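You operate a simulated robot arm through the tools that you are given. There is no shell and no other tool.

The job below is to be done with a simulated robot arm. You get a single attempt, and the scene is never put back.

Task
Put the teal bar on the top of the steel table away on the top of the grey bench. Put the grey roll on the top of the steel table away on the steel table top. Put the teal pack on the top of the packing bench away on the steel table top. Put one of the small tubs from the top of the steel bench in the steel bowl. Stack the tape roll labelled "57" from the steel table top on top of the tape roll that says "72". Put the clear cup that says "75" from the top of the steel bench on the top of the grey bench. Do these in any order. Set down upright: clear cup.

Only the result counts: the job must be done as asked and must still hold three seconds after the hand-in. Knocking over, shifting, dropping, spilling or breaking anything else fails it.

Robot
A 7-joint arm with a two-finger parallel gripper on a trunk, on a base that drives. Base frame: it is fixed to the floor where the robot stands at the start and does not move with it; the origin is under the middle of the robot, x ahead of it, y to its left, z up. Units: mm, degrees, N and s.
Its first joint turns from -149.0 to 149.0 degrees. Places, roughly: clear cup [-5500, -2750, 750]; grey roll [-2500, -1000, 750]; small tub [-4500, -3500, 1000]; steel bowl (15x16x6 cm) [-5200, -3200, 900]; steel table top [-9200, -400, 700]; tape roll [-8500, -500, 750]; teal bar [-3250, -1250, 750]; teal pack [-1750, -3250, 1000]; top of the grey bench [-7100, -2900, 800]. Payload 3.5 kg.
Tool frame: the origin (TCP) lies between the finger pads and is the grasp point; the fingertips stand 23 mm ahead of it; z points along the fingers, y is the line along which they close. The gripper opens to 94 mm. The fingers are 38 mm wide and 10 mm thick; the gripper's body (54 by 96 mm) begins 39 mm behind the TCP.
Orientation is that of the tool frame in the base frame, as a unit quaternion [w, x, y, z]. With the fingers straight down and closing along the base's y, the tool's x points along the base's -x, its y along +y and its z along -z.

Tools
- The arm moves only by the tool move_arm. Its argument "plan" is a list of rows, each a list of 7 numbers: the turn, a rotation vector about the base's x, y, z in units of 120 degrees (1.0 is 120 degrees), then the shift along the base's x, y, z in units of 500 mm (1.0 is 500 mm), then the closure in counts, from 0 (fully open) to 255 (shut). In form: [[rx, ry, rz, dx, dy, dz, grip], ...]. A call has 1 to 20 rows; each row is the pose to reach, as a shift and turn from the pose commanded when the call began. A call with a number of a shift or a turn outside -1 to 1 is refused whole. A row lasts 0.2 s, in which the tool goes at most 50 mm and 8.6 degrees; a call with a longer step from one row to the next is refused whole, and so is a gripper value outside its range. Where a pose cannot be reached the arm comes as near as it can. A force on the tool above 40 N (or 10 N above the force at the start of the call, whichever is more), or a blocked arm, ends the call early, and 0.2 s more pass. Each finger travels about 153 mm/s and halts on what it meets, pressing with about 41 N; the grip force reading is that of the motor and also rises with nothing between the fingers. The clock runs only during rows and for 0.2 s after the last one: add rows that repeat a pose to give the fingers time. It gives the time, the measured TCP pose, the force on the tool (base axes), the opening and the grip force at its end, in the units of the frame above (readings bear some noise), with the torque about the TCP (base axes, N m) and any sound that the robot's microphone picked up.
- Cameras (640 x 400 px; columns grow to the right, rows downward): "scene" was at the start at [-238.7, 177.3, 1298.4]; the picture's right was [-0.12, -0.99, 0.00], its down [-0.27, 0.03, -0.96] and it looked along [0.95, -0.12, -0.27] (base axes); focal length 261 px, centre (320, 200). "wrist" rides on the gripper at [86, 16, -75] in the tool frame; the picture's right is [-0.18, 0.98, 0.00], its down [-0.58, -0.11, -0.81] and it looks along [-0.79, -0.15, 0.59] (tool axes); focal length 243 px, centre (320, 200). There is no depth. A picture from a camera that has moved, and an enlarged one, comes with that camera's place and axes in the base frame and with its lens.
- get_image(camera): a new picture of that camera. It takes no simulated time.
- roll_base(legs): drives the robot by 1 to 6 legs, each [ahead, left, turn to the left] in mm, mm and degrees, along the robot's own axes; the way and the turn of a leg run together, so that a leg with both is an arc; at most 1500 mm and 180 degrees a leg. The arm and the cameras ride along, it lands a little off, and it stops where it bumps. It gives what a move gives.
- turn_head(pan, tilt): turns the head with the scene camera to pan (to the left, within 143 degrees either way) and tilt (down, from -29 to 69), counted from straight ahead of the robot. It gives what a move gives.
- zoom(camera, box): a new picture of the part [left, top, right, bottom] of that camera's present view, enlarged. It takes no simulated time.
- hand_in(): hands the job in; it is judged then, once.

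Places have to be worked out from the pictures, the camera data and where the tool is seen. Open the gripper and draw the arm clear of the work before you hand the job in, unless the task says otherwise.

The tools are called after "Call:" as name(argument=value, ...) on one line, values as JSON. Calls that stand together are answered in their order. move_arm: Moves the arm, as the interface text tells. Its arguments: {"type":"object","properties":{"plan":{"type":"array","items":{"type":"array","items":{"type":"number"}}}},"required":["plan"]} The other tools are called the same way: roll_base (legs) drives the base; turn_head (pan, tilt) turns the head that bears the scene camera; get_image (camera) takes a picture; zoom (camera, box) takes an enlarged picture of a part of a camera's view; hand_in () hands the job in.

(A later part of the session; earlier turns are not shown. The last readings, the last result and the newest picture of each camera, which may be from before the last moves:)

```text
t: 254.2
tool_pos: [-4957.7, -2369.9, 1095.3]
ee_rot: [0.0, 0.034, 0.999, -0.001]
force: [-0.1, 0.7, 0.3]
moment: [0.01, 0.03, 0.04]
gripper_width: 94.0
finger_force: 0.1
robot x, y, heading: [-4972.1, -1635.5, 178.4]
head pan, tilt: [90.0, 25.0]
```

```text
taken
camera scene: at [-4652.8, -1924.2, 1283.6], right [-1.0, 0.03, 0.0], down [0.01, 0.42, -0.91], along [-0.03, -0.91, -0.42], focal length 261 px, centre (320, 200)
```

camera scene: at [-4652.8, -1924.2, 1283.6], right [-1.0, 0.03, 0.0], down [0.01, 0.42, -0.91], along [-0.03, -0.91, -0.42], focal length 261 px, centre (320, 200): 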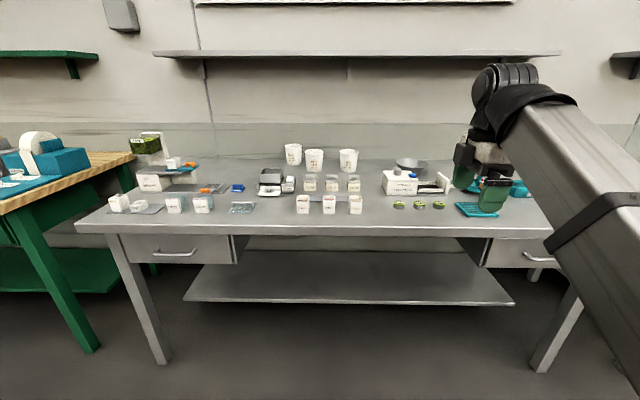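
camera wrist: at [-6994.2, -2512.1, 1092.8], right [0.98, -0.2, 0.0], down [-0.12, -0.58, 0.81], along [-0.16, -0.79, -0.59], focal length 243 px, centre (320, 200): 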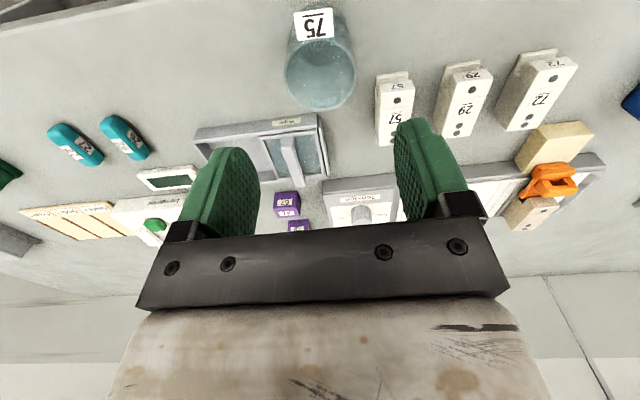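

Call:
zoom(camera="scene", box=[270, 135, 450, 220])

Call:
zoom(camera="scene", box=[275, 140, 371, 200])

Call:
zoom(camera="scene", box=[100, 125, 260, 225])

```text
3.56 times, centred on (360, 178) of scene
camera zoom: at [-4652.8, -1924.2, 1283.6], right [-1.0, 0.03, 0.0], down [0.01, 0.42, -0.91], along [-0.03, -0.91, -0.42], focal length 929 px, centre (178, 280)
```

zoom: 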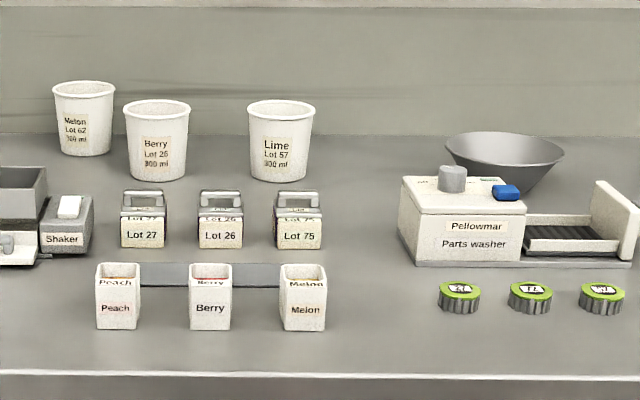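

```text
6.67 times, centred on (323, 170) of scene
camera zoom: at [-4652.8, -1924.2, 1283.6], right [-1.0, 0.03, 0.0], down [0.01, 0.42, -0.91], along [-0.03, -0.91, -0.42], focal length 1741 px, centre (300, 400)
```

zoom: 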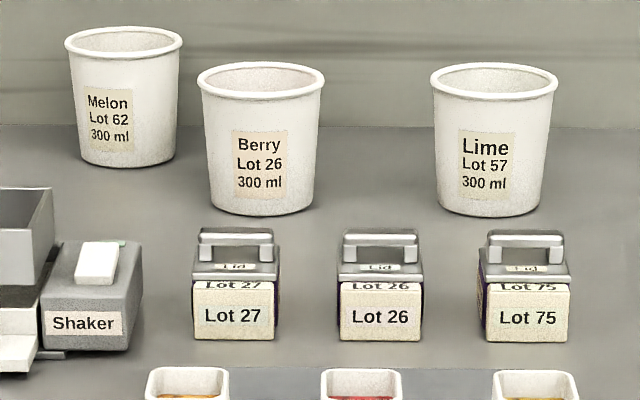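

```text
4.00 times, centred on (180, 175) of scene
camera zoom: at [-4652.8, -1924.2, 1283.6], right [-1.0, 0.03, 0.0], down [0.01, 0.42, -0.91], along [-0.03, -0.91, -0.42], focal length 1045 px, centre (880, 300)
```

zoom: 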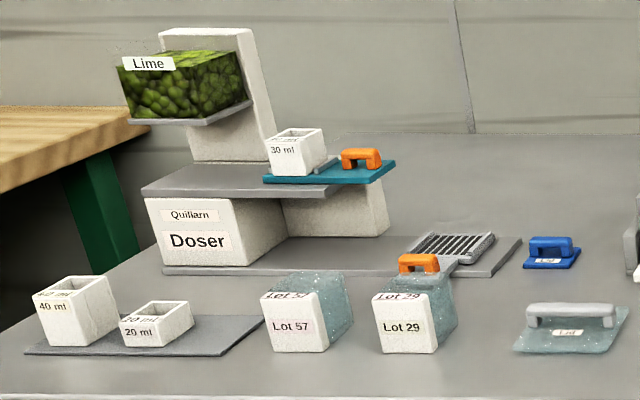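

The three round pails (300 ml, ~⌀100×100 mm) are the small tubs; "Lime" at (-4842,-3257) is nearest the bowl (-5152,-3179). I'll drive the base in beside the bench.

Call:
roll_base(legs=[[0, 690, -1.4]])

Call:
turn_head(pan=90, tilt=35)

Call:
get_image(camera="scene")

Call:
get_image(camera="wrist")

```text
t: 258.0
tool_pos: [-5014.9, -3054.9, 1096.7]
ee_rot: [0.0, 0.05, 0.999, -0.001]
force: [-0.2, -0.5, 0.4]
moment: [0.03, -0.01, -0.04]
gripper_width: 94.1
finger_force: 0.0
robot x, y, heading: [-5005.5, -2315.6, 176.6]
head pan, tilt: [90.0, 25.0]
```

```text
t: 258.7
tool_pos: [-5016.3, -3055.4, 1096.7]
ee_rot: [-0.001, 0.05, 0.999, -0.001]
force: [1.0, -0.1, -0.3]
moment: [0.01, 0.02, 0.04]
gripper_width: 94.2
finger_force: 0.0
robot x, y, heading: [-5004.3, -2312.5, 176.2]
head pan, tilt: [90.0, 35.0]
```

```text
taken
camera scene: at [-4694.2, -2615.6, 1268.0], right [-1.0, 0.06, 0.0], down [0.04, 0.57, -0.82], along [-0.05, -0.82, -0.57], focal length 261 px, centre (320, 200)
```

scene: 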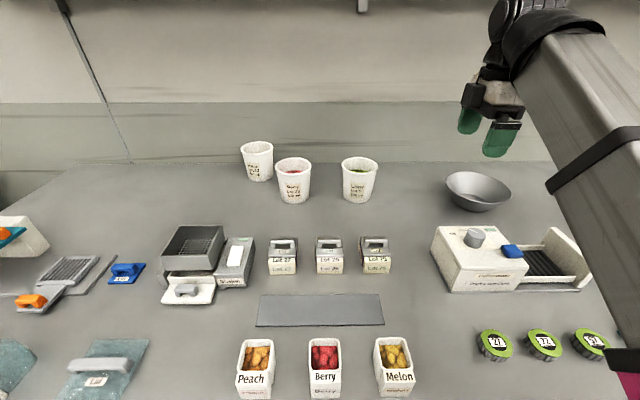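

```text
taken
camera wrist: at [-5100.1, -3028.8, 1171.6], right [0.28, 0.96, 0.0], down [0.57, -0.17, 0.81], along [0.77, -0.23, -0.59], focal length 243 px, centre (320, 200)
```

wrist: 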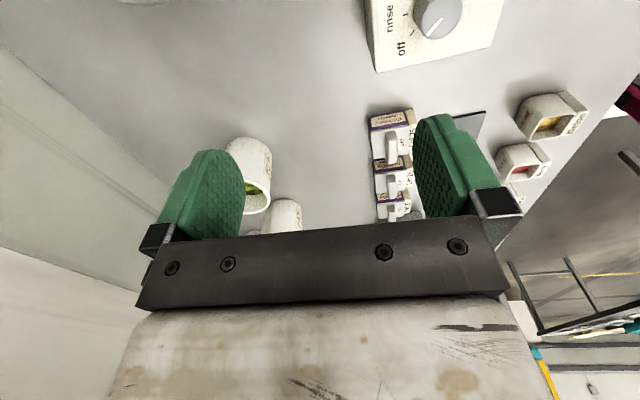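

The pails have contents. I'll zoom to see fill level before deciding on the grip.

Call:
zoom(camera="scene", box=[230, 130, 390, 230])

Call:
zoom(camera="scene", box=[330, 140, 394, 180])

Call:
zoom(camera="scene", box=[220, 325, 430, 400])

Call:
zoom(camera="wrist", box=[190, 120, 350, 240])

```text
4.00 times, centred on (310, 180) of scene
camera zoom: at [-4694.2, -2615.6, 1268.0], right [-1.0, 0.06, 0.0], down [0.04, 0.57, -0.82], along [-0.05, -0.82, -0.57], focal length 1045 px, centre (360, 280)
```

zoom: 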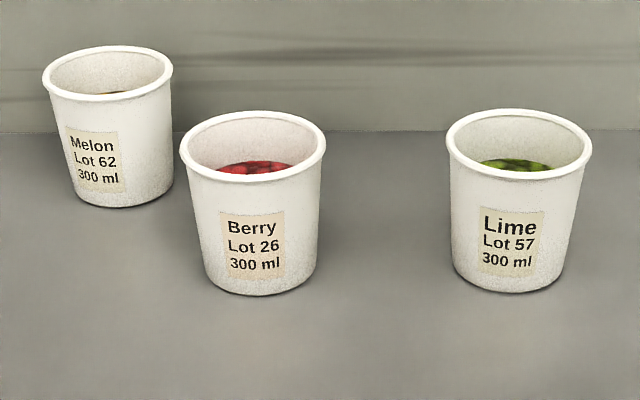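

```text
10.00 times, centred on (362, 160) of scene
camera zoom: at [-4694.2, -2615.6, 1268.0], right [-1.0, 0.06, 0.0], down [0.04, 0.57, -0.82], along [-0.05, -0.82, -0.57], focal length 2612 px, centre (-100, 600)
```

zoom: 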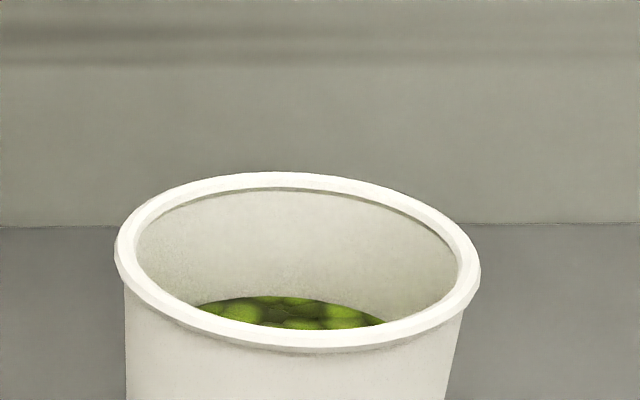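

```text
3.05 times, centred on (325, 362) of scene
camera zoom: at [-4694.2, -2615.6, 1268.0], right [-1.0, 0.06, 0.0], down [0.04, 0.57, -0.82], along [-0.05, -0.82, -0.57], focal length 796 px, centre (305, -295)
```

zoom: 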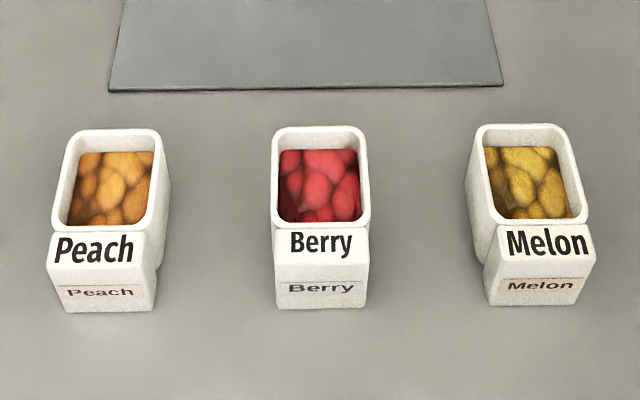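

```text
3.33 times, centred on (270, 180) of wrist
camera zoom: at [-5100.1, -3028.8, 1171.6], right [0.28, 0.96, 0.0], down [0.57, -0.17, 0.81], along [0.77, -0.23, -0.59], focal length 809 px, centre (487, 267)
```

zoom: 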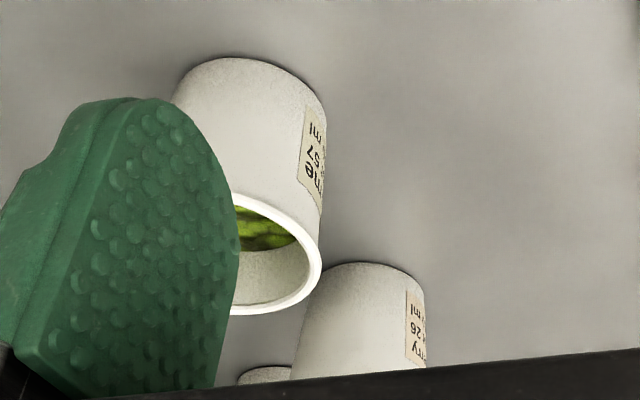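

Fill level is ~40 mm below the rim, so I can grip the near wall with one finger inside. I'll hover over Lime's near rim with a narrow opening and the tool tilted ~5.7° to match the wall.

Call:
move_arm(plan=[[0, 0, 0, 0.05, -0.044, 0, 157], [0, 0, 0, 0.11, -0.095, 0, 157], [0, 0, 0, 0.17, -0.147, 0, 157], [0, 0, 0, 0.23, -0.2, 0, 157], [-0.015, 0.0015, 0, 0.29, -0.25, 0, 157], [-0.03, 0.003, 0, 0.34, -0.29, -0.02, 157], [-0.0473, 0.0047, 0, 0.356, -0.308, -0.06, 157], [-0.0473, 0.0047, 0, 0.356, -0.308, -0.11, 157], [-0.0473, 0.0047, 0, 0.356, -0.308, -0.11, 157]])

Call:
get_image(camera="wrist")

Call:
get_image(camera="scene")

```text
t: 260.7
tool_pos: [-4835.0, -3208.8, 1041.6]
ee_rot: [-0.004, 0.051, 0.997, -0.051]
force: [0.1, 0.7, 0.6]
moment: [0.01, 0.0, -0.02]
gripper_width: 35.7
finger_force: 0.0
robot x, y, heading: [-5002.0, -2312.5, 176.6]
head pan, tilt: [90.0, 35.0]
```

```text
taken
camera wrist: at [-4919.4, -3174.9, 1114.2], right [0.28, 0.95, -0.1], down [0.58, -0.08, 0.81], along [0.77, -0.29, -0.57], focal length 243 px, centre (320, 200)
```

wrist: 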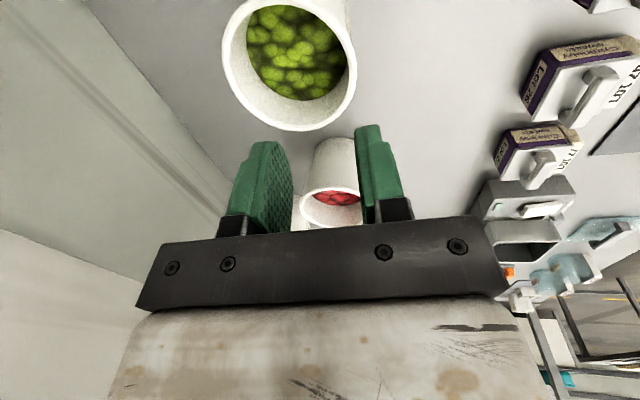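

```text
taken
camera scene: at [-4694.2, -2615.6, 1267.9], right [-1.0, 0.06, 0.0], down [0.04, 0.57, -0.82], along [-0.05, -0.82, -0.57], focal length 261 px, centre (320, 200)
```

scene: 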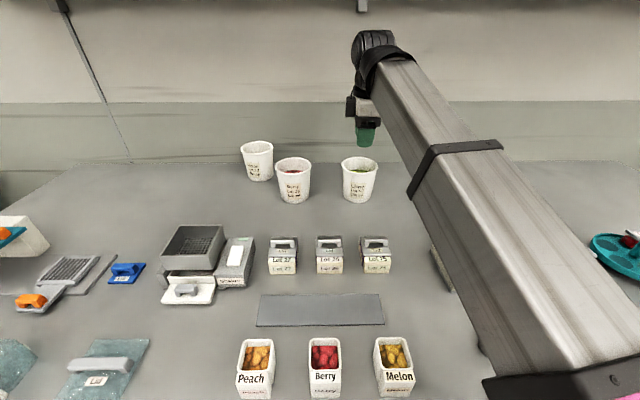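

Call:
zoom(camera="wrist", box=[190, 0, 398, 130])

Call:
zoom(camera="wrist", box=[190, 20, 398, 150])

```text
3.08 times, centred on (294, 65) of wrist
camera zoom: at [-4919.4, -3174.9, 1114.2], right [0.28, 0.95, -0.1], down [0.58, -0.08, 0.81], along [0.77, -0.29, -0.57], focal length 746 px, centre (400, 615)
```

zoom: 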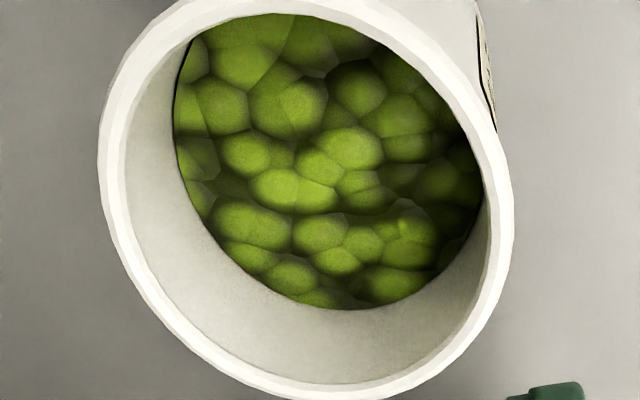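

```text
3.08 times, centred on (294, 85) of wrist
camera zoom: at [-4919.4, -3174.9, 1114.2], right [0.28, 0.95, -0.1], down [0.58, -0.08, 0.81], along [0.77, -0.29, -0.57], focal length 746 px, centre (400, 554)
```

zoom: 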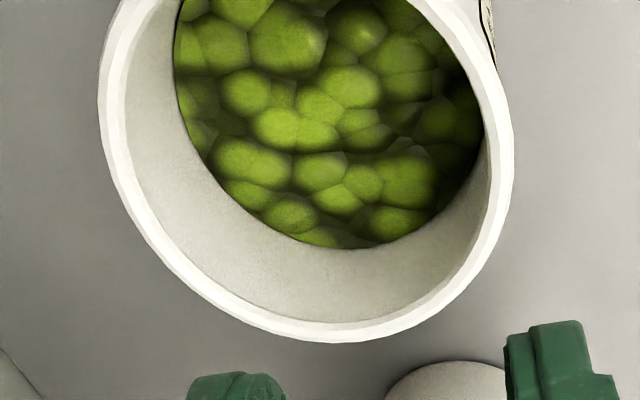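

Lime's rim centre resolves to about (-4846.5,-3240), rim z≈935. I'll correct laterally and descend to just above the rim, then verify.

Call:
move_arm(plan=[[0, 0, 0, -0.005, 0.014, -0.03, 157], [0, 0, 0, -0.01, 0.028, -0.08, 157], [0, 0, 0, -0.01, 0.028, -0.13, 157], [0, 0, 0, -0.01, 0.028, -0.158, 157], [0, 0, 0, -0.01, 0.028, -0.158, 157]])

Call:
get_image(camera="wrist")

Call:
zoom(camera="scene", box=[310, 110, 438, 190])

```text
t: 261.9
tool_pos: [-4840.1, -3193.8, 961.9]
ee_rot: [-0.004, 0.051, 0.997, -0.05]
force: [0.1, -0.1, -0.3]
moment: [-0.03, -0.01, -0.03]
gripper_width: 36.0
finger_force: 0.0
robot x, y, heading: [-5005.3, -2315.7, 176.6]
head pan, tilt: [90.0, 35.0]
```

```text
taken
camera wrist: at [-4924.0, -3161.5, 1033.6], right [0.28, 0.95, -0.1], down [0.58, -0.08, 0.81], along [0.77, -0.29, -0.57], focal length 243 px, centre (320, 200)
```

wrist: 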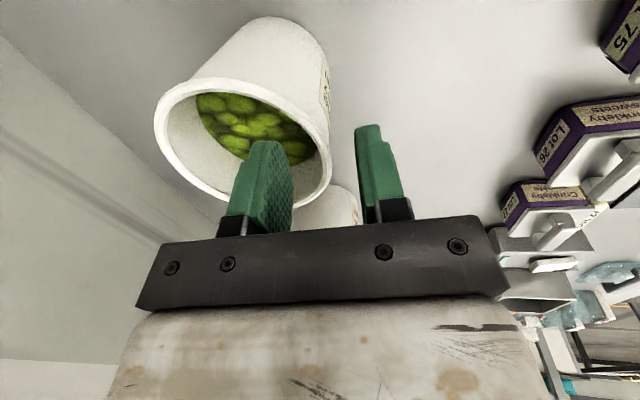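

```text
5.00 times, centred on (374, 150) of scene
camera zoom: at [-4694.2, -2615.6, 1267.9], right [-1.0, 0.06, 0.0], down [0.04, 0.57, -0.82], along [-0.05, -0.82, -0.57], focal length 1306 px, centre (50, 450)
```

zoom: 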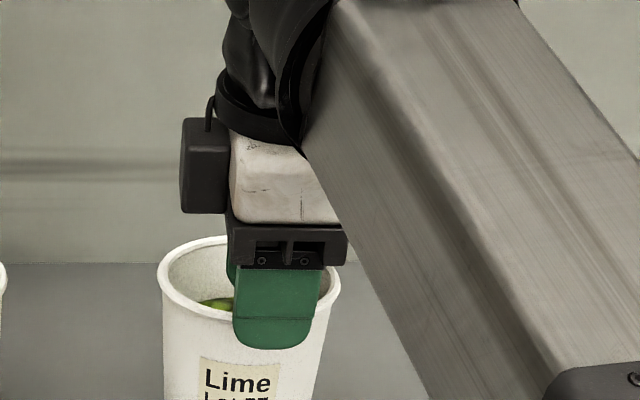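

Call:
zoom(camera="wrist", box=[230, 110, 406, 220])

```text
3.64 times, centred on (318, 165) of wrist
camera zoom: at [-4924.0, -3161.5, 1033.6], right [0.28, 0.95, -0.1], down [0.58, -0.08, 0.81], along [0.77, -0.29, -0.57], focal length 882 px, centre (327, 327)
```

zoom: 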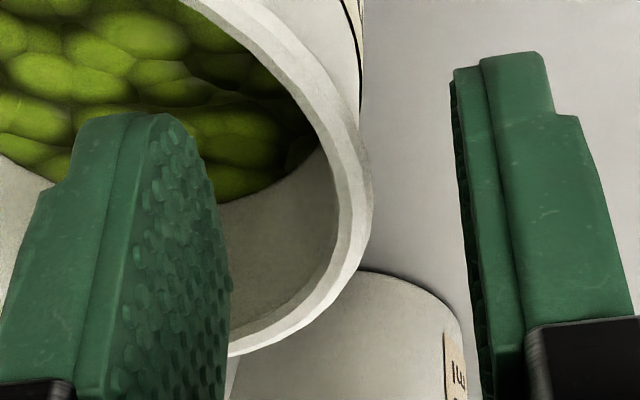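

A pure vertical descent of ~30 mm will centre the wall between the pads. Descending.

Call:
move_arm(plan=[[0, 0, 0, -0.001, 0.001, -0.02, 157], [0, 0, 0, -0.001, 0.001, -0.042, 157], [0, 0, 0, -0.001, 0.001, -0.061, 157], [0, 0, 0, -0.001, 0.001, -0.061, 157]])

Call:
get_image(camera="wrist")

Call:
zoom(camera="wrist", box=[230, 110, 406, 220])

```text
t: 262.9
tool_pos: [-4842.4, -3195.9, 932.2]
ee_rot: [-0.004, 0.05, 0.997, -0.05]
force: [-0.1, 0.8, -0.3]
moment: [-0.01, 0.0, 0.03]
gripper_width: 36.2
finger_force: 0.0
robot x, y, heading: [-5008.4, -2312.3, 176.3]
head pan, tilt: [90.0, 35.0]
```

```text
taken
camera wrist: at [-4926.1, -3162.4, 1004.3], right [0.28, 0.95, -0.1], down [0.58, -0.08, 0.81], along [0.77, -0.29, -0.57], focal length 243 px, centre (320, 200)
```

wrist: 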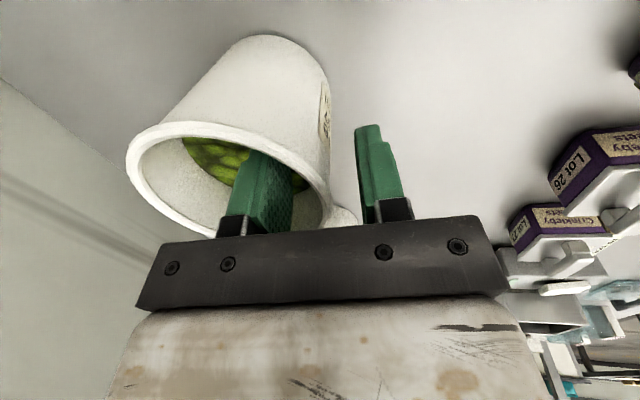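

```text
3.64 times, centred on (318, 165) of wrist
camera zoom: at [-4926.1, -3162.4, 1004.3], right [0.28, 0.95, -0.1], down [0.58, -0.08, 0.81], along [0.77, -0.29, -0.57], focal length 882 px, centre (327, 327)
```

zoom: 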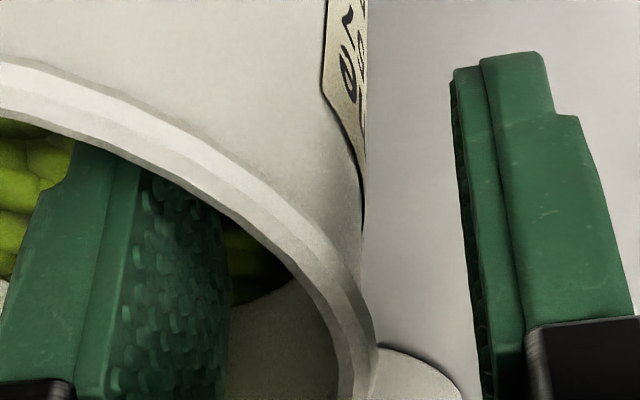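

The wall is centred between the pads. Closing.

Call:
move_arm(plan=[[0, 0, 0, 0, 0, 0, 200], [0, 0, 0, 0, 0, 0, 255], [0, 0, 0, 0, 0, 0, 255], [0, 0, 0, 0, 0, 0, 255]])

Call:
get_image(camera="wrist")

Call:
zoom(camera="scene", box=[310, 120, 438, 200])

```text
t: 263.9
tool_pos: [-4843.2, -3195.4, 931.5]
ee_rot: [-0.004, 0.051, 0.997, -0.05]
force: [0.0, 1.2, -0.4]
moment: [0.18, 0.0, 0.01]
gripper_width: 16.2
finger_force: 41.3
robot x, y, heading: [-5006.6, -2317.5, 176.3]
head pan, tilt: [90.0, 35.0]
```

```text
taken
camera wrist: at [-4926.0, -3162.4, 1004.4], right [0.28, 0.95, -0.1], down [0.58, -0.08, 0.81], along [0.77, -0.29, -0.57], focal length 243 px, centre (320, 200)
```

wrist: 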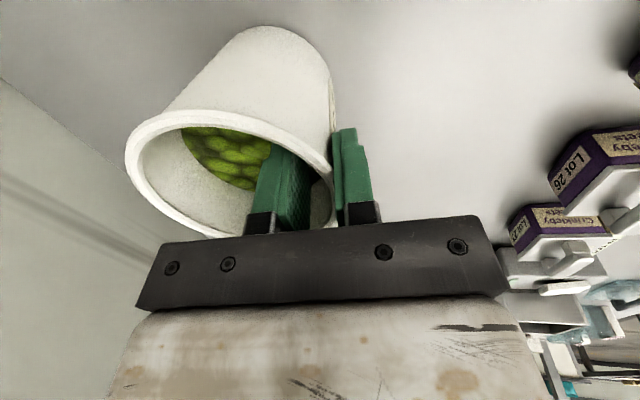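

```text
5.00 times, centred on (374, 160) of scene
camera zoom: at [-4694.2, -2615.6, 1267.9], right [-1.0, 0.06, 0.0], down [0.04, 0.57, -0.82], along [-0.05, -0.82, -0.57], focal length 1306 px, centre (50, 400)
```

zoom: 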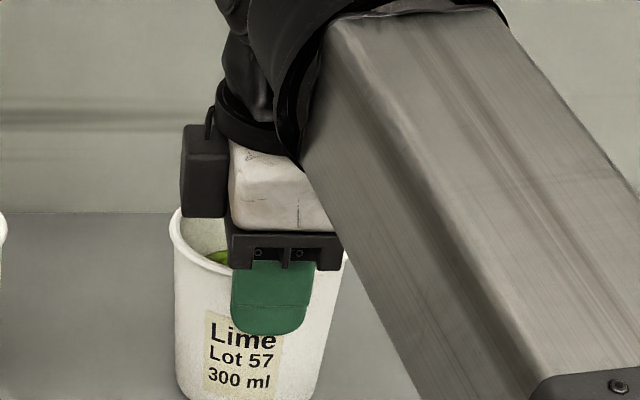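

Grip holds at 16 mm. Lifting slowly 20 mm to check weight and tilt.

Call:
move_arm(plan=[[0, 0, 0, 0, 0, 0.006, 255], [0, 0, 0, 0, 0, 0.016, 255], [0, 0, 0, 0, 0, 0.028, 255], [0, 0, 0, 0, 0, 0.04, 255], [0, 0, 0, 0, 0, 0.04, 255]])

Call:
get_image(camera="wrist")

Call:
zoom(camera="scene", box=[310, 120, 438, 200])

```text
t: 265.1
tool_pos: [-4843.6, -3194.5, 951.7]
ee_rot: [-0.004, 0.051, 0.997, -0.049]
force: [-0.2, 0.3, -3.1]
moment: [0.11, -0.02, 0.01]
gripper_width: 15.9
finger_force: 40.7
robot x, y, heading: [-5006.9, -2318.0, 176.6]
head pan, tilt: [90.0, 35.0]
```

```text
taken
camera wrist: at [-4927.3, -3160.5, 1024.8], right [0.28, 0.95, -0.1], down [0.58, -0.09, 0.81], along [0.77, -0.29, -0.57], focal length 243 px, centre (320, 200)
```

wrist: 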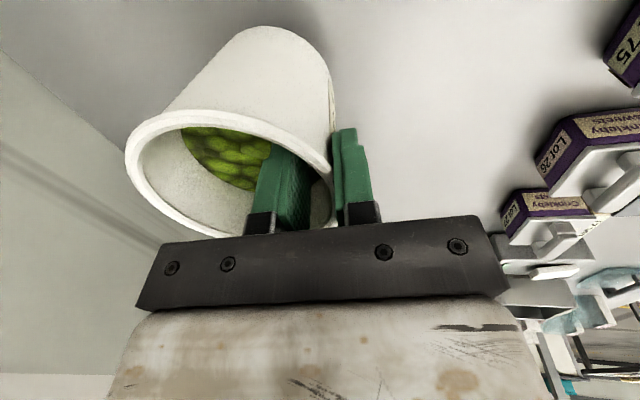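

```text
5.00 times, centred on (374, 160) of scene
camera zoom: at [-4694.2, -2615.7, 1267.9], right [-1.0, 0.06, 0.0], down [0.04, 0.57, -0.82], along [-0.05, -0.82, -0.57], focal length 1306 px, centre (50, 400)
```

zoom: 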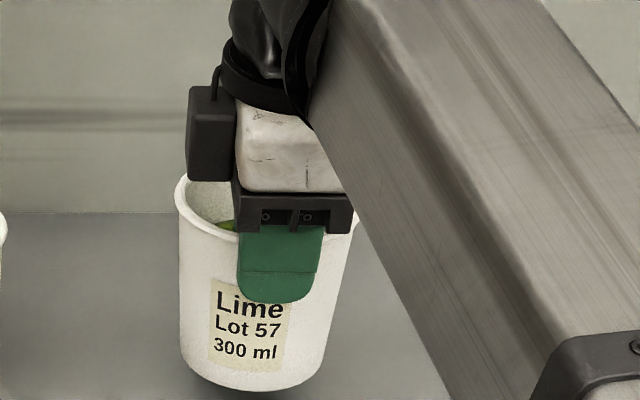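

Lifted cleanly (~0.3 kg). Raising further and moving to hover above the bowl.

Call:
move_arm(plan=[[0, 0, 0, 0, 0, 0.03, 255], [0, 0, 0, 0, 0, 0.09, 255], [0, 0, 0, 0, 0, 0.16, 255], [0, 0, 0, -0.02, 0.004, 0.205, 255], [0, 0, 0, -0.07, 0.015, 0.216, 255], [0, 0, 0, -0.14, 0.031, 0.216, 255], [0, 0, 0, -0.21, 0.046, 0.216, 255], [0, 0, 0, -0.28, 0.062, 0.216, 255], [0, 0, 0, -0.35, 0.077, 0.216, 255], [0, 0, 0, -0.42, 0.092, 0.216, 255], [0, 0, 0, -0.49, 0.108, 0.216, 255], [0, 0, 0, -0.55, 0.121, 0.216, 255], [0, 0, 0, -0.59, 0.13, 0.216, 255], [0, 0, 0, -0.608, 0.134, 0.216, 255], [0, 0, 0, -0.608, 0.134, 0.216, 255]])

Call:
get_image(camera="scene")

Call:
get_image(camera="wrist")

```text
t: 268.3
tool_pos: [-5148.1, -3127.1, 1060.4]
ee_rot: [-0.003, 0.051, 0.997, -0.051]
force: [0.1, 0.4, -3.1]
moment: [0.09, -0.04, -0.01]
gripper_width: 15.7
finger_force: 40.9
robot x, y, heading: [-5005.0, -2314.9, 176.3]
head pan, tilt: [90.0, 35.0]
```

```text
taken
camera scene: at [-4694.2, -2615.7, 1267.9], right [-1.0, 0.06, 0.0], down [0.04, 0.57, -0.82], along [-0.05, -0.82, -0.57], focal length 261 px, centre (320, 200)
```

scene: 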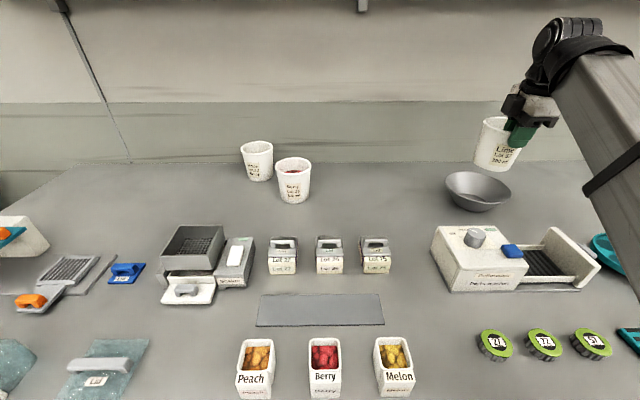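

```text
taken
camera wrist: at [-5231.7, -3093.5, 1133.7], right [0.28, 0.95, -0.1], down [0.58, -0.08, 0.81], along [0.77, -0.29, -0.57], focal length 243 px, centre (320, 200)
```

wrist: 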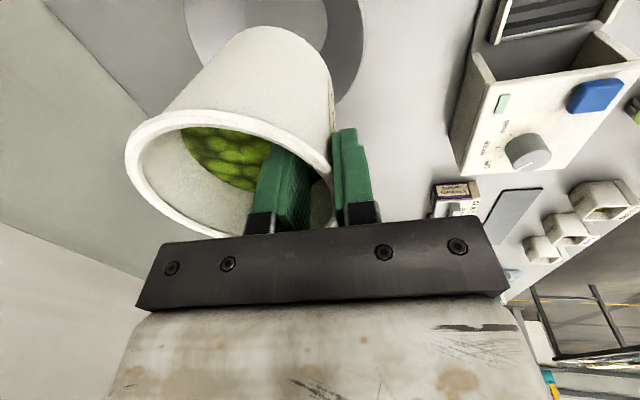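

Call:
zoom(camera="scene", box=[430, 105, 558, 225])

Call:
zoom(camera="scene", box=[440, 165, 520, 215])

Call:
zoom(camera="wrist", box=[160, 0, 400, 150])

```text
3.33 times, centred on (494, 165) of scene
camera zoom: at [-4694.2, -2615.7, 1267.9], right [-1.0, 0.06, 0.0], down [0.04, 0.57, -0.82], along [-0.05, -0.82, -0.57], focal length 871 px, centre (-260, 317)
```

zoom: 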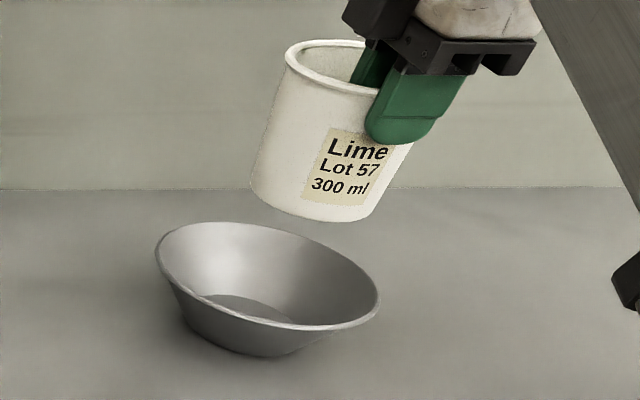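

```text
8.00 times, centred on (480, 190) of scene
camera zoom: at [-4694.2, -2615.7, 1267.9], right [-1.0, 0.06, 0.0], down [0.04, 0.57, -0.82], along [-0.05, -0.82, -0.57], focal length 2089 px, centre (-960, 280)
```

zoom: 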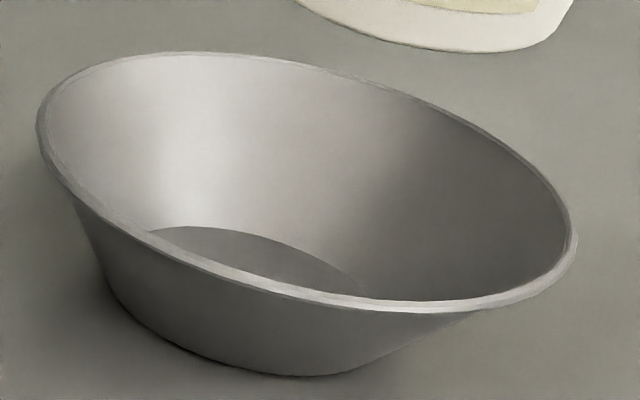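

```text
2.67 times, centred on (280, 75) of wrist
camera zoom: at [-5231.7, -3093.5, 1133.7], right [0.28, 0.95, -0.1], down [0.58, -0.08, 0.81], along [0.77, -0.29, -0.57], focal length 647 px, centre (427, 533)
```

zoom: 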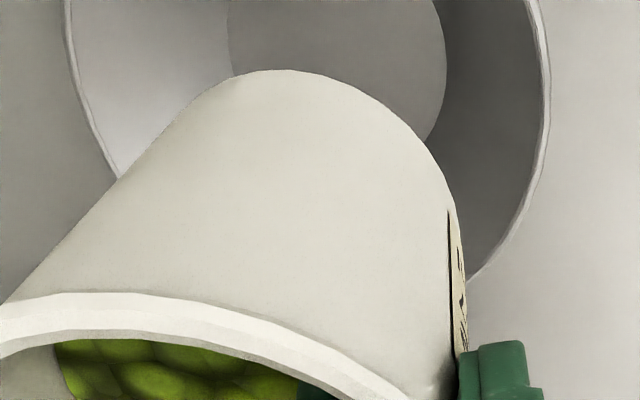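

Bowl centre resolves to about (-5159,-3182) and the pail centre is at (-5151,-3174). Shifting −8,−8 mm and lowering to ~9 mm above the bowl floor.

Call:
move_arm(plan=[[0, 0, 0, -0.008, -0.008, 0, 255], [0, 0, 0, -0.016, -0.016, -0.02, 255], [0, 0, 0, -0.016, -0.016, -0.07, 255], [0, 0, 0, -0.016, -0.016, -0.12, 255], [0, 0, 0, -0.016, -0.016, -0.17, 255], [0, 0, 0, -0.016, -0.016, -0.205, 255], [0, 0, 0, -0.016, -0.016, -0.225, 255], [0, 0, 0, -0.016, -0.016, -0.231, 255], [0, 0, 0, -0.016, -0.016, -0.231, 255]])

Call:
zoom(camera="scene", box=[430, 125, 558, 225])

Call:
get_image(camera="wrist")

```text
t: 270.3
tool_pos: [-5156.5, -3135.3, 944.3]
ee_rot: [-0.003, 0.05, 0.997, -0.052]
force: [-2.6, 1.7, 25.8]
moment: [-0.66, 0.32, -0.07]
gripper_width: 15.6
finger_force: 40.9
robot x, y, heading: [-5003.2, -2314.7, 176.2]
head pan, tilt: [90.0, 35.0]
```

```text
4.00 times, centred on (494, 175) of scene
camera zoom: at [-4694.2, -2614.9, 1268.1], right [-1.0, 0.06, 0.0], down [0.04, 0.57, -0.82], along [-0.05, -0.82, -0.57], focal length 1045 px, centre (-376, 300)
```

zoom: 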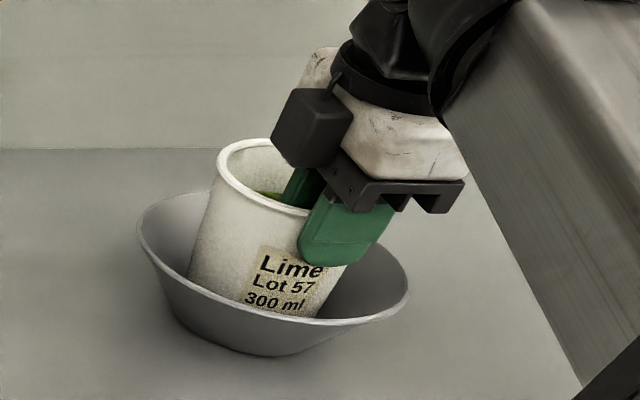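

```text
taken
camera wrist: at [-5239.1, -3101.8, 1016.9], right [0.28, 0.95, -0.1], down [0.58, -0.08, 0.81], along [0.77, -0.29, -0.57], focal length 243 px, centre (320, 200)
```

wrist: 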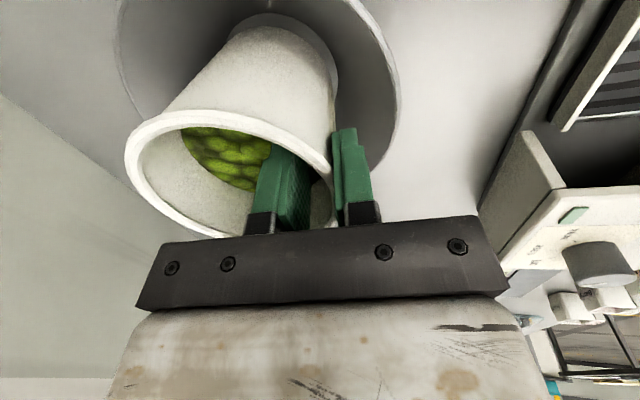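

Contact at 26 N. I'll compare the bowl's position with before to see whether it moved.

Call:
zoom(camera="scene", box=[440, 165, 520, 215])

Call:
zoom(camera="wrist", box=[100, 0, 420, 200])

```text
8.00 times, centred on (480, 190) of scene
camera zoom: at [-4694.2, -2614.9, 1268.1], right [-1.0, 0.06, 0.0], down [0.04, 0.57, -0.82], along [-0.05, -0.82, -0.57], focal length 2089 px, centre (-960, 280)
```

zoom: 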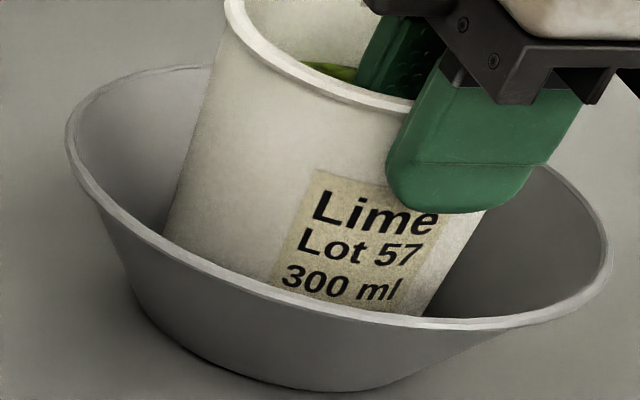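

```text
2.00 times, centred on (260, 100) of wrist
camera zoom: at [-5239.1, -3101.8, 1016.9], right [0.28, 0.95, -0.1], down [0.58, -0.08, 0.81], along [0.77, -0.29, -0.57], focal length 485 px, centre (440, 400)
```

zoom: 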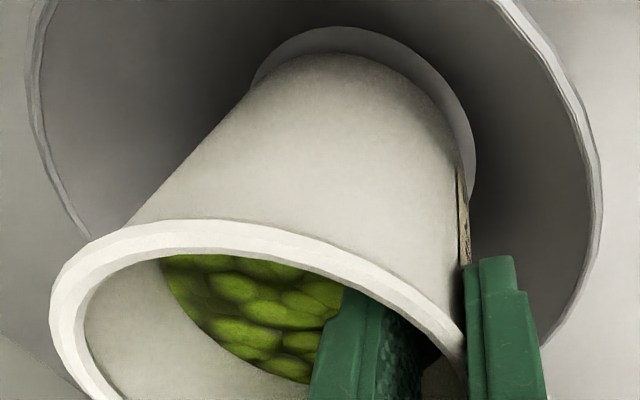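

Call:
zoom(camera="scene", box=[230, 130, 390, 230])

Call:
get_image(camera="scene")

```text
4.00 times, centred on (310, 180) of scene
camera zoom: at [-4694.2, -2614.9, 1268.1], right [-1.0, 0.06, 0.0], down [0.04, 0.57, -0.82], along [-0.05, -0.82, -0.57], focal length 1045 px, centre (360, 280)
```

zoom: 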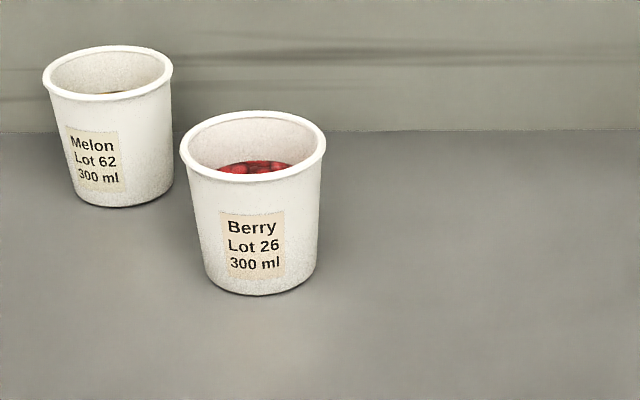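

```text
taken
camera scene: at [-4694.2, -2614.9, 1268.1], right [-1.0, 0.06, 0.0], down [0.04, 0.57, -0.82], along [-0.05, -0.82, -0.57], focal length 261 px, centre (320, 200)
```

scene: 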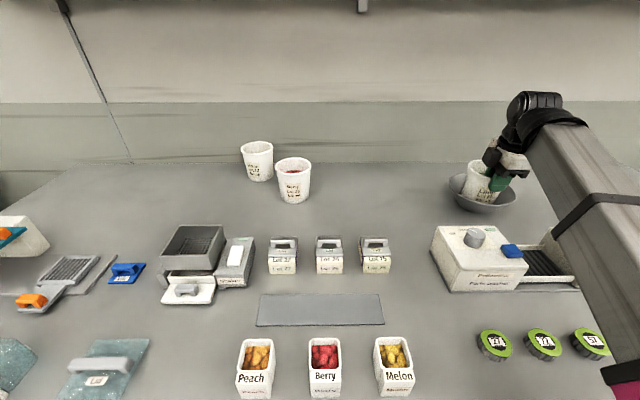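

Static references are unchanged, but the bowl was nudged ~11 mm (mostly +y) as the slightly tilted pail seated. While the pail is still seated I'll ease the pressure and carry the bowl back by (+5,−11) mm.

Call:
move_arm(plan=[[0, 0, 0, 0, 0, 0.002, 255], [0, 0, 0, 0.003, -0.007, 0.002, 255], [0, 0, 0, 0.006, -0.014, 0.002, 255], [0, 0, 0, 0.009, -0.02, 0.002, 255], [0, 0, 0, 0.01, -0.022, 0.002, 255], [0, 0, 0, 0.01, -0.022, 0.002, 255]])

Call:
zoom(camera="scene", box=[440, 165, 520, 215])

```text
t: 271.7
tool_pos: [-5150.0, -3146.1, 945.3]
ee_rot: [-0.003, 0.05, 0.997, -0.05]
force: [-1.1, 1.4, 1.3]
moment: [0.06, -0.01, -0.04]
gripper_width: 16.0
finger_force: 41.1
robot x, y, heading: [-5000.1, -2311.8, 176.4]
head pan, tilt: [90.0, 35.0]
```

```text
8.00 times, centred on (480, 190) of scene
camera zoom: at [-4694.2, -2615.5, 1267.9], right [-1.0, 0.06, 0.0], down [0.04, 0.57, -0.82], along [-0.05, -0.82, -0.57], focal length 2089 px, centre (-960, 280)
```

zoom: 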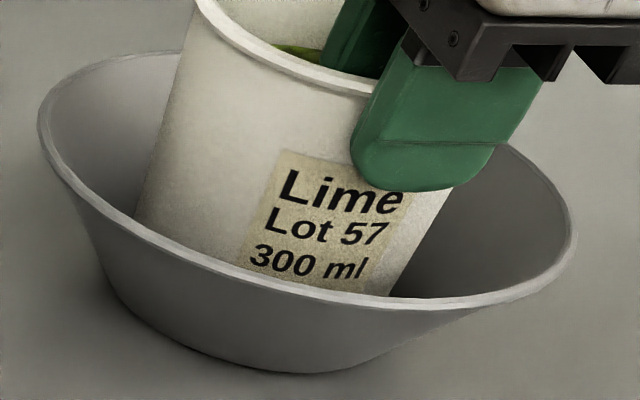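

The bowl is back at its original place. I'll check how the pail sits in it from the wrist view before releasing.

Call:
get_image(camera="wrist")

Call:
zoom(camera="wrist", box=[100, 0, 420, 200])

Call:
zoom(camera="scene", box=[430, 125, 558, 225])

```text
taken
camera wrist: at [-5233.8, -3113.1, 1017.7], right [0.28, 0.95, -0.1], down [0.58, -0.08, 0.81], along [0.77, -0.29, -0.57], focal length 243 px, centre (320, 200)
```

wrist: 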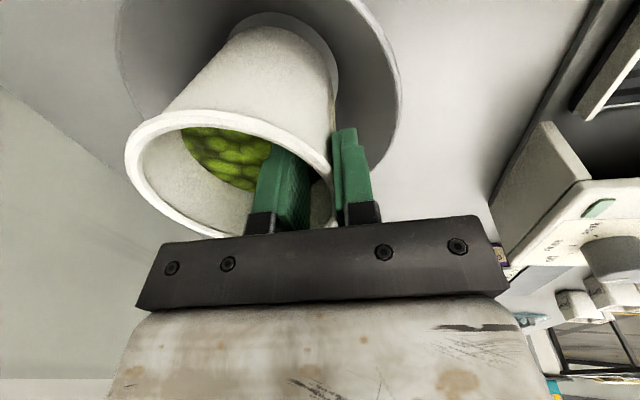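

```text
2.00 times, centred on (260, 100) of wrist
camera zoom: at [-5233.8, -3113.1, 1017.7], right [0.28, 0.95, -0.1], down [0.58, -0.08, 0.81], along [0.77, -0.29, -0.57], focal length 485 px, centre (440, 400)
```

zoom: 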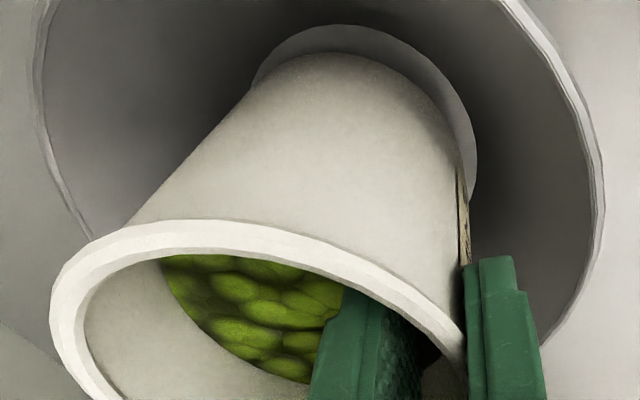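

```text
4.00 times, centred on (494, 175) of scene
camera zoom: at [-4694.2, -2615.5, 1267.9], right [-1.0, 0.06, 0.0], down [0.04, 0.57, -0.82], along [-0.05, -0.82, -0.57], focal length 1045 px, centre (-376, 300)
```

zoom: 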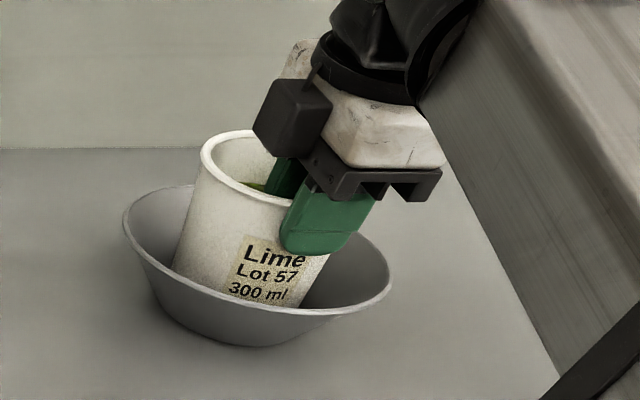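

Call:
move_arm(plan=[[0, 0, 0, 0, 0, -0.002, 255], [0, 0, 0, 0, 0, -0.002, 255]])

Call:
zoom(camera="scene", box=[440, 165, 520, 215])

```text
t: 272.3
tool_pos: [-5151.1, -3147.1, 945.0]
ee_rot: [-0.004, 0.05, 0.997, -0.051]
force: [-0.8, 3.3, 8.3]
moment: [-0.3, 0.06, -0.05]
gripper_width: 15.8
finger_force: 41.3
robot x, y, heading: [-5002.8, -2317.2, 176.4]
head pan, tilt: [90.0, 35.0]
```

```text
8.00 times, centred on (480, 190) of scene
camera zoom: at [-4694.2, -2615.3, 1268.0], right [-1.0, 0.06, 0.0], down [0.04, 0.57, -0.82], along [-0.05, -0.82, -0.57], focal length 2089 px, centre (-960, 280)
```

zoom: 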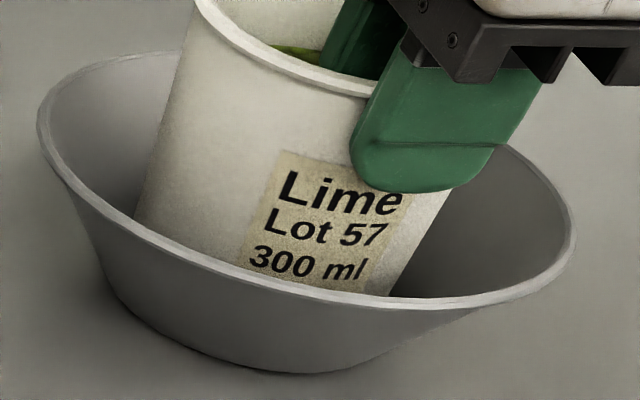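

It is resting (8 N), contact toward the far side of the base. Opening gradually.

Call:
move_arm(plan=[[0, 0, 0, 0, 0, 0, 209], [0, 0, 0, 0, 0, 0, 206], [0, 0, 0, 0, 0, 0, 202], [0, 0, 0, 0, 0, 0, 196], [0, 0, 0, 0, 0, 0, 185], [0, 0, 0, 0, 0, 0, 170], [0, 0, 0, 0, 0, 0, 157], [0, 0, 0, 0, 0, 0, 157]])

Call:
zoom(camera="scene", box=[440, 155, 520, 215])

Call:
get_image(camera="wrist")

```text
t: 274.1
tool_pos: [-5150.0, -3145.7, 945.1]
ee_rot: [-0.004, 0.051, 0.997, -0.05]
force: [0.2, 0.4, 0.1]
moment: [-0.02, -0.03, 0.03]
gripper_width: 36.0
finger_force: 0.0
robot x, y, heading: [-5001.8, -2315.7, 176.6]
head pan, tilt: [90.0, 35.0]
```

```text
6.67 times, centred on (480, 185) of scene
camera zoom: at [-4694.2, -2615.6, 1267.9], right [-1.0, 0.06, 0.0], down [0.04, 0.57, -0.82], along [-0.05, -0.82, -0.57], focal length 1741 px, centre (-747, 300)
```

zoom: 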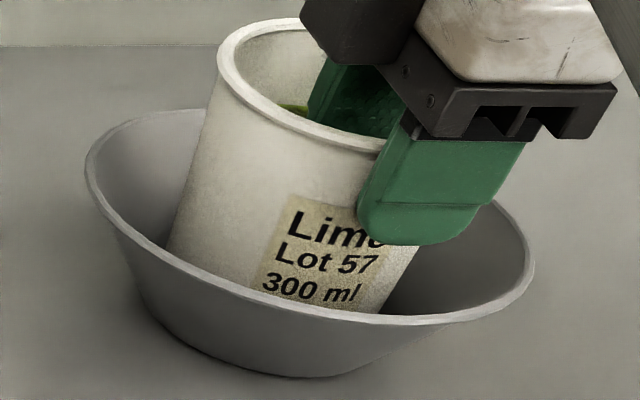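

```text
taken
camera wrist: at [-5233.7, -3113.0, 1017.0], right [0.28, 0.95, -0.1], down [0.58, -0.08, 0.81], along [0.77, -0.29, -0.57], focal length 243 px, centre (320, 200)
```

wrist: 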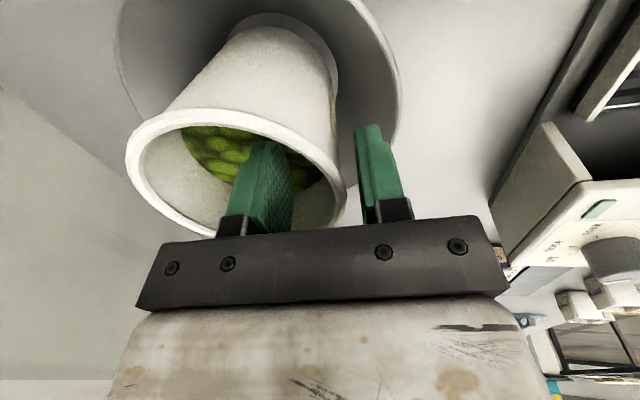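

Released and settled; the wall lies between the open fingers. Rising with a slight +y shift to clear the rim.

Call:
move_arm(plan=[[0, 0, 0, 0, 0.004, 0.01, 157], [0, 0, 0, 0, 0.008, 0.03, 157], [0, 0, 0, 0, 0.01, 0.06, 157], [0, 0, 0, 0, 0.01, 0.1, 157], [0, 0, 0, 0, 0.01, 0.16, 157], [0, 0, 0, 0, 0.01, 0.22, 157], [0, 0, 0, 0, 0.01, 0.28, 157]])

Call:
zoom(camera="scene", box=[430, 125, 558, 225])

Call:
get_image(camera="wrist")

```text
t: 275.7
tool_pos: [-5152.8, -3142.0, 1085.9]
ee_rot: [-0.003, 0.051, 0.997, -0.049]
force: [0.6, 0.7, 0.1]
moment: [-0.02, -0.04, 0.0]
gripper_width: 36.3
finger_force: 0.0
robot x, y, heading: [-5006.5, -2318.5, 176.5]
head pan, tilt: [90.0, 35.0]
```

```text
4.00 times, centred on (494, 175) of scene
camera zoom: at [-4694.2, -2615.6, 1267.9], right [-1.0, 0.06, 0.0], down [0.04, 0.57, -0.82], along [-0.05, -0.82, -0.57], focal length 1045 px, centre (-376, 300)
```

zoom: 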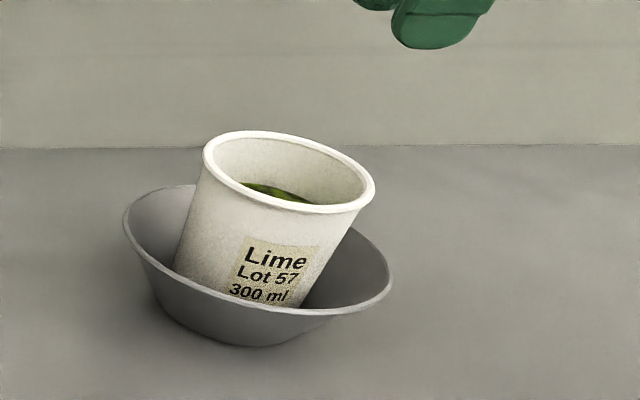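

```text
taken
camera wrist: at [-5235.2, -3107.8, 1158.1], right [0.28, 0.95, -0.1], down [0.58, -0.09, 0.81], along [0.77, -0.29, -0.57], focal length 243 px, centre (320, 200)
```

wrist: 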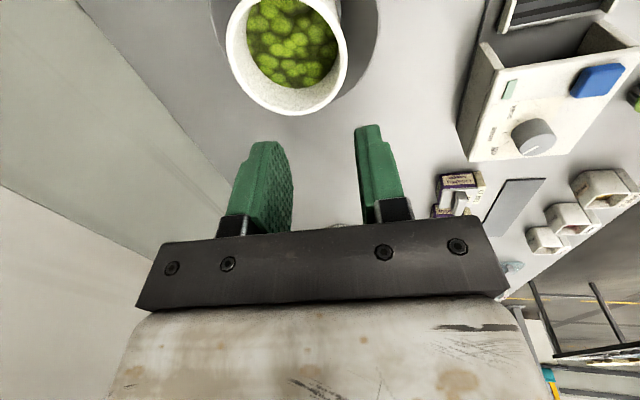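

The tub sits in the bowl, which is at its original position. Next the teal bar: I'll level the tool, back away from the bench, move to open floor at x≈-4300 and turn around 180° so the arm faces the steel table.

Call:
move_arm(plan=[[0.02, -0.002, 0, 0, 0.01, 0, 0], [0.0473, -0.0047, 0, 0, 0.02, 0, 0], [0.0473, -0.0047, 0, 0, 0.02, 0, 0]])

Call:
roll_base(legs=[[0, -500, 0], [-720, 0, 0], [0, 0, -178]])

Call:
turn_head(pan=20, tilt=15)

Call:
get_image(camera="scene")

```text
t: 276.5
tool_pos: [-5150.7, -3131.4, 1085.9]
ee_rot: [-0.002, 0.051, 0.999, -0.001]
force: [0.5, 0.8, -0.1]
moment: [-0.02, 0.01, 0.02]
gripper_width: 93.7
finger_force: 0.2
robot x, y, heading: [-5006.7, -2312.7, 176.3]
head pan, tilt: [90.0, 35.0]
```

```text
t: 290.5
tool_pos: [-4078.6, -1027.1, 1084.9]
ee_rot: [-0.001, 0.997, -0.077, 0.001]
force: [0.2, -0.2, 0.4]
moment: [-0.01, -0.01, 0.01]
gripper_width: 93.9
finger_force: 0.0
robot x, y, heading: [-4268.9, -1833.3, -6.9]
head pan, tilt: [90.0, 35.0]
```

```text
t: 291.9
tool_pos: [-4078.7, -1027.1, 1084.4]
ee_rot: [-0.001, 0.997, -0.078, 0.001]
force: [1.0, -0.1, 1.1]
moment: [0.04, 0.03, -0.02]
gripper_width: 93.9
finger_force: 0.1
robot x, y, heading: [-4271.8, -1834.1, -6.8]
head pan, tilt: [20.0, 15.0]
```

```text
taken
camera scene: at [-4484.9, -1585.6, 1299.9], right [0.23, -0.97, 0.0], down [-0.25, -0.06, -0.97], along [0.94, 0.22, -0.26], focal length 261 px, centre (320, 200)
```

scene: 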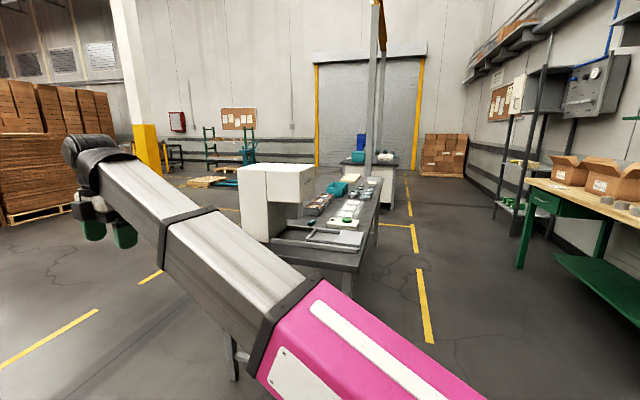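

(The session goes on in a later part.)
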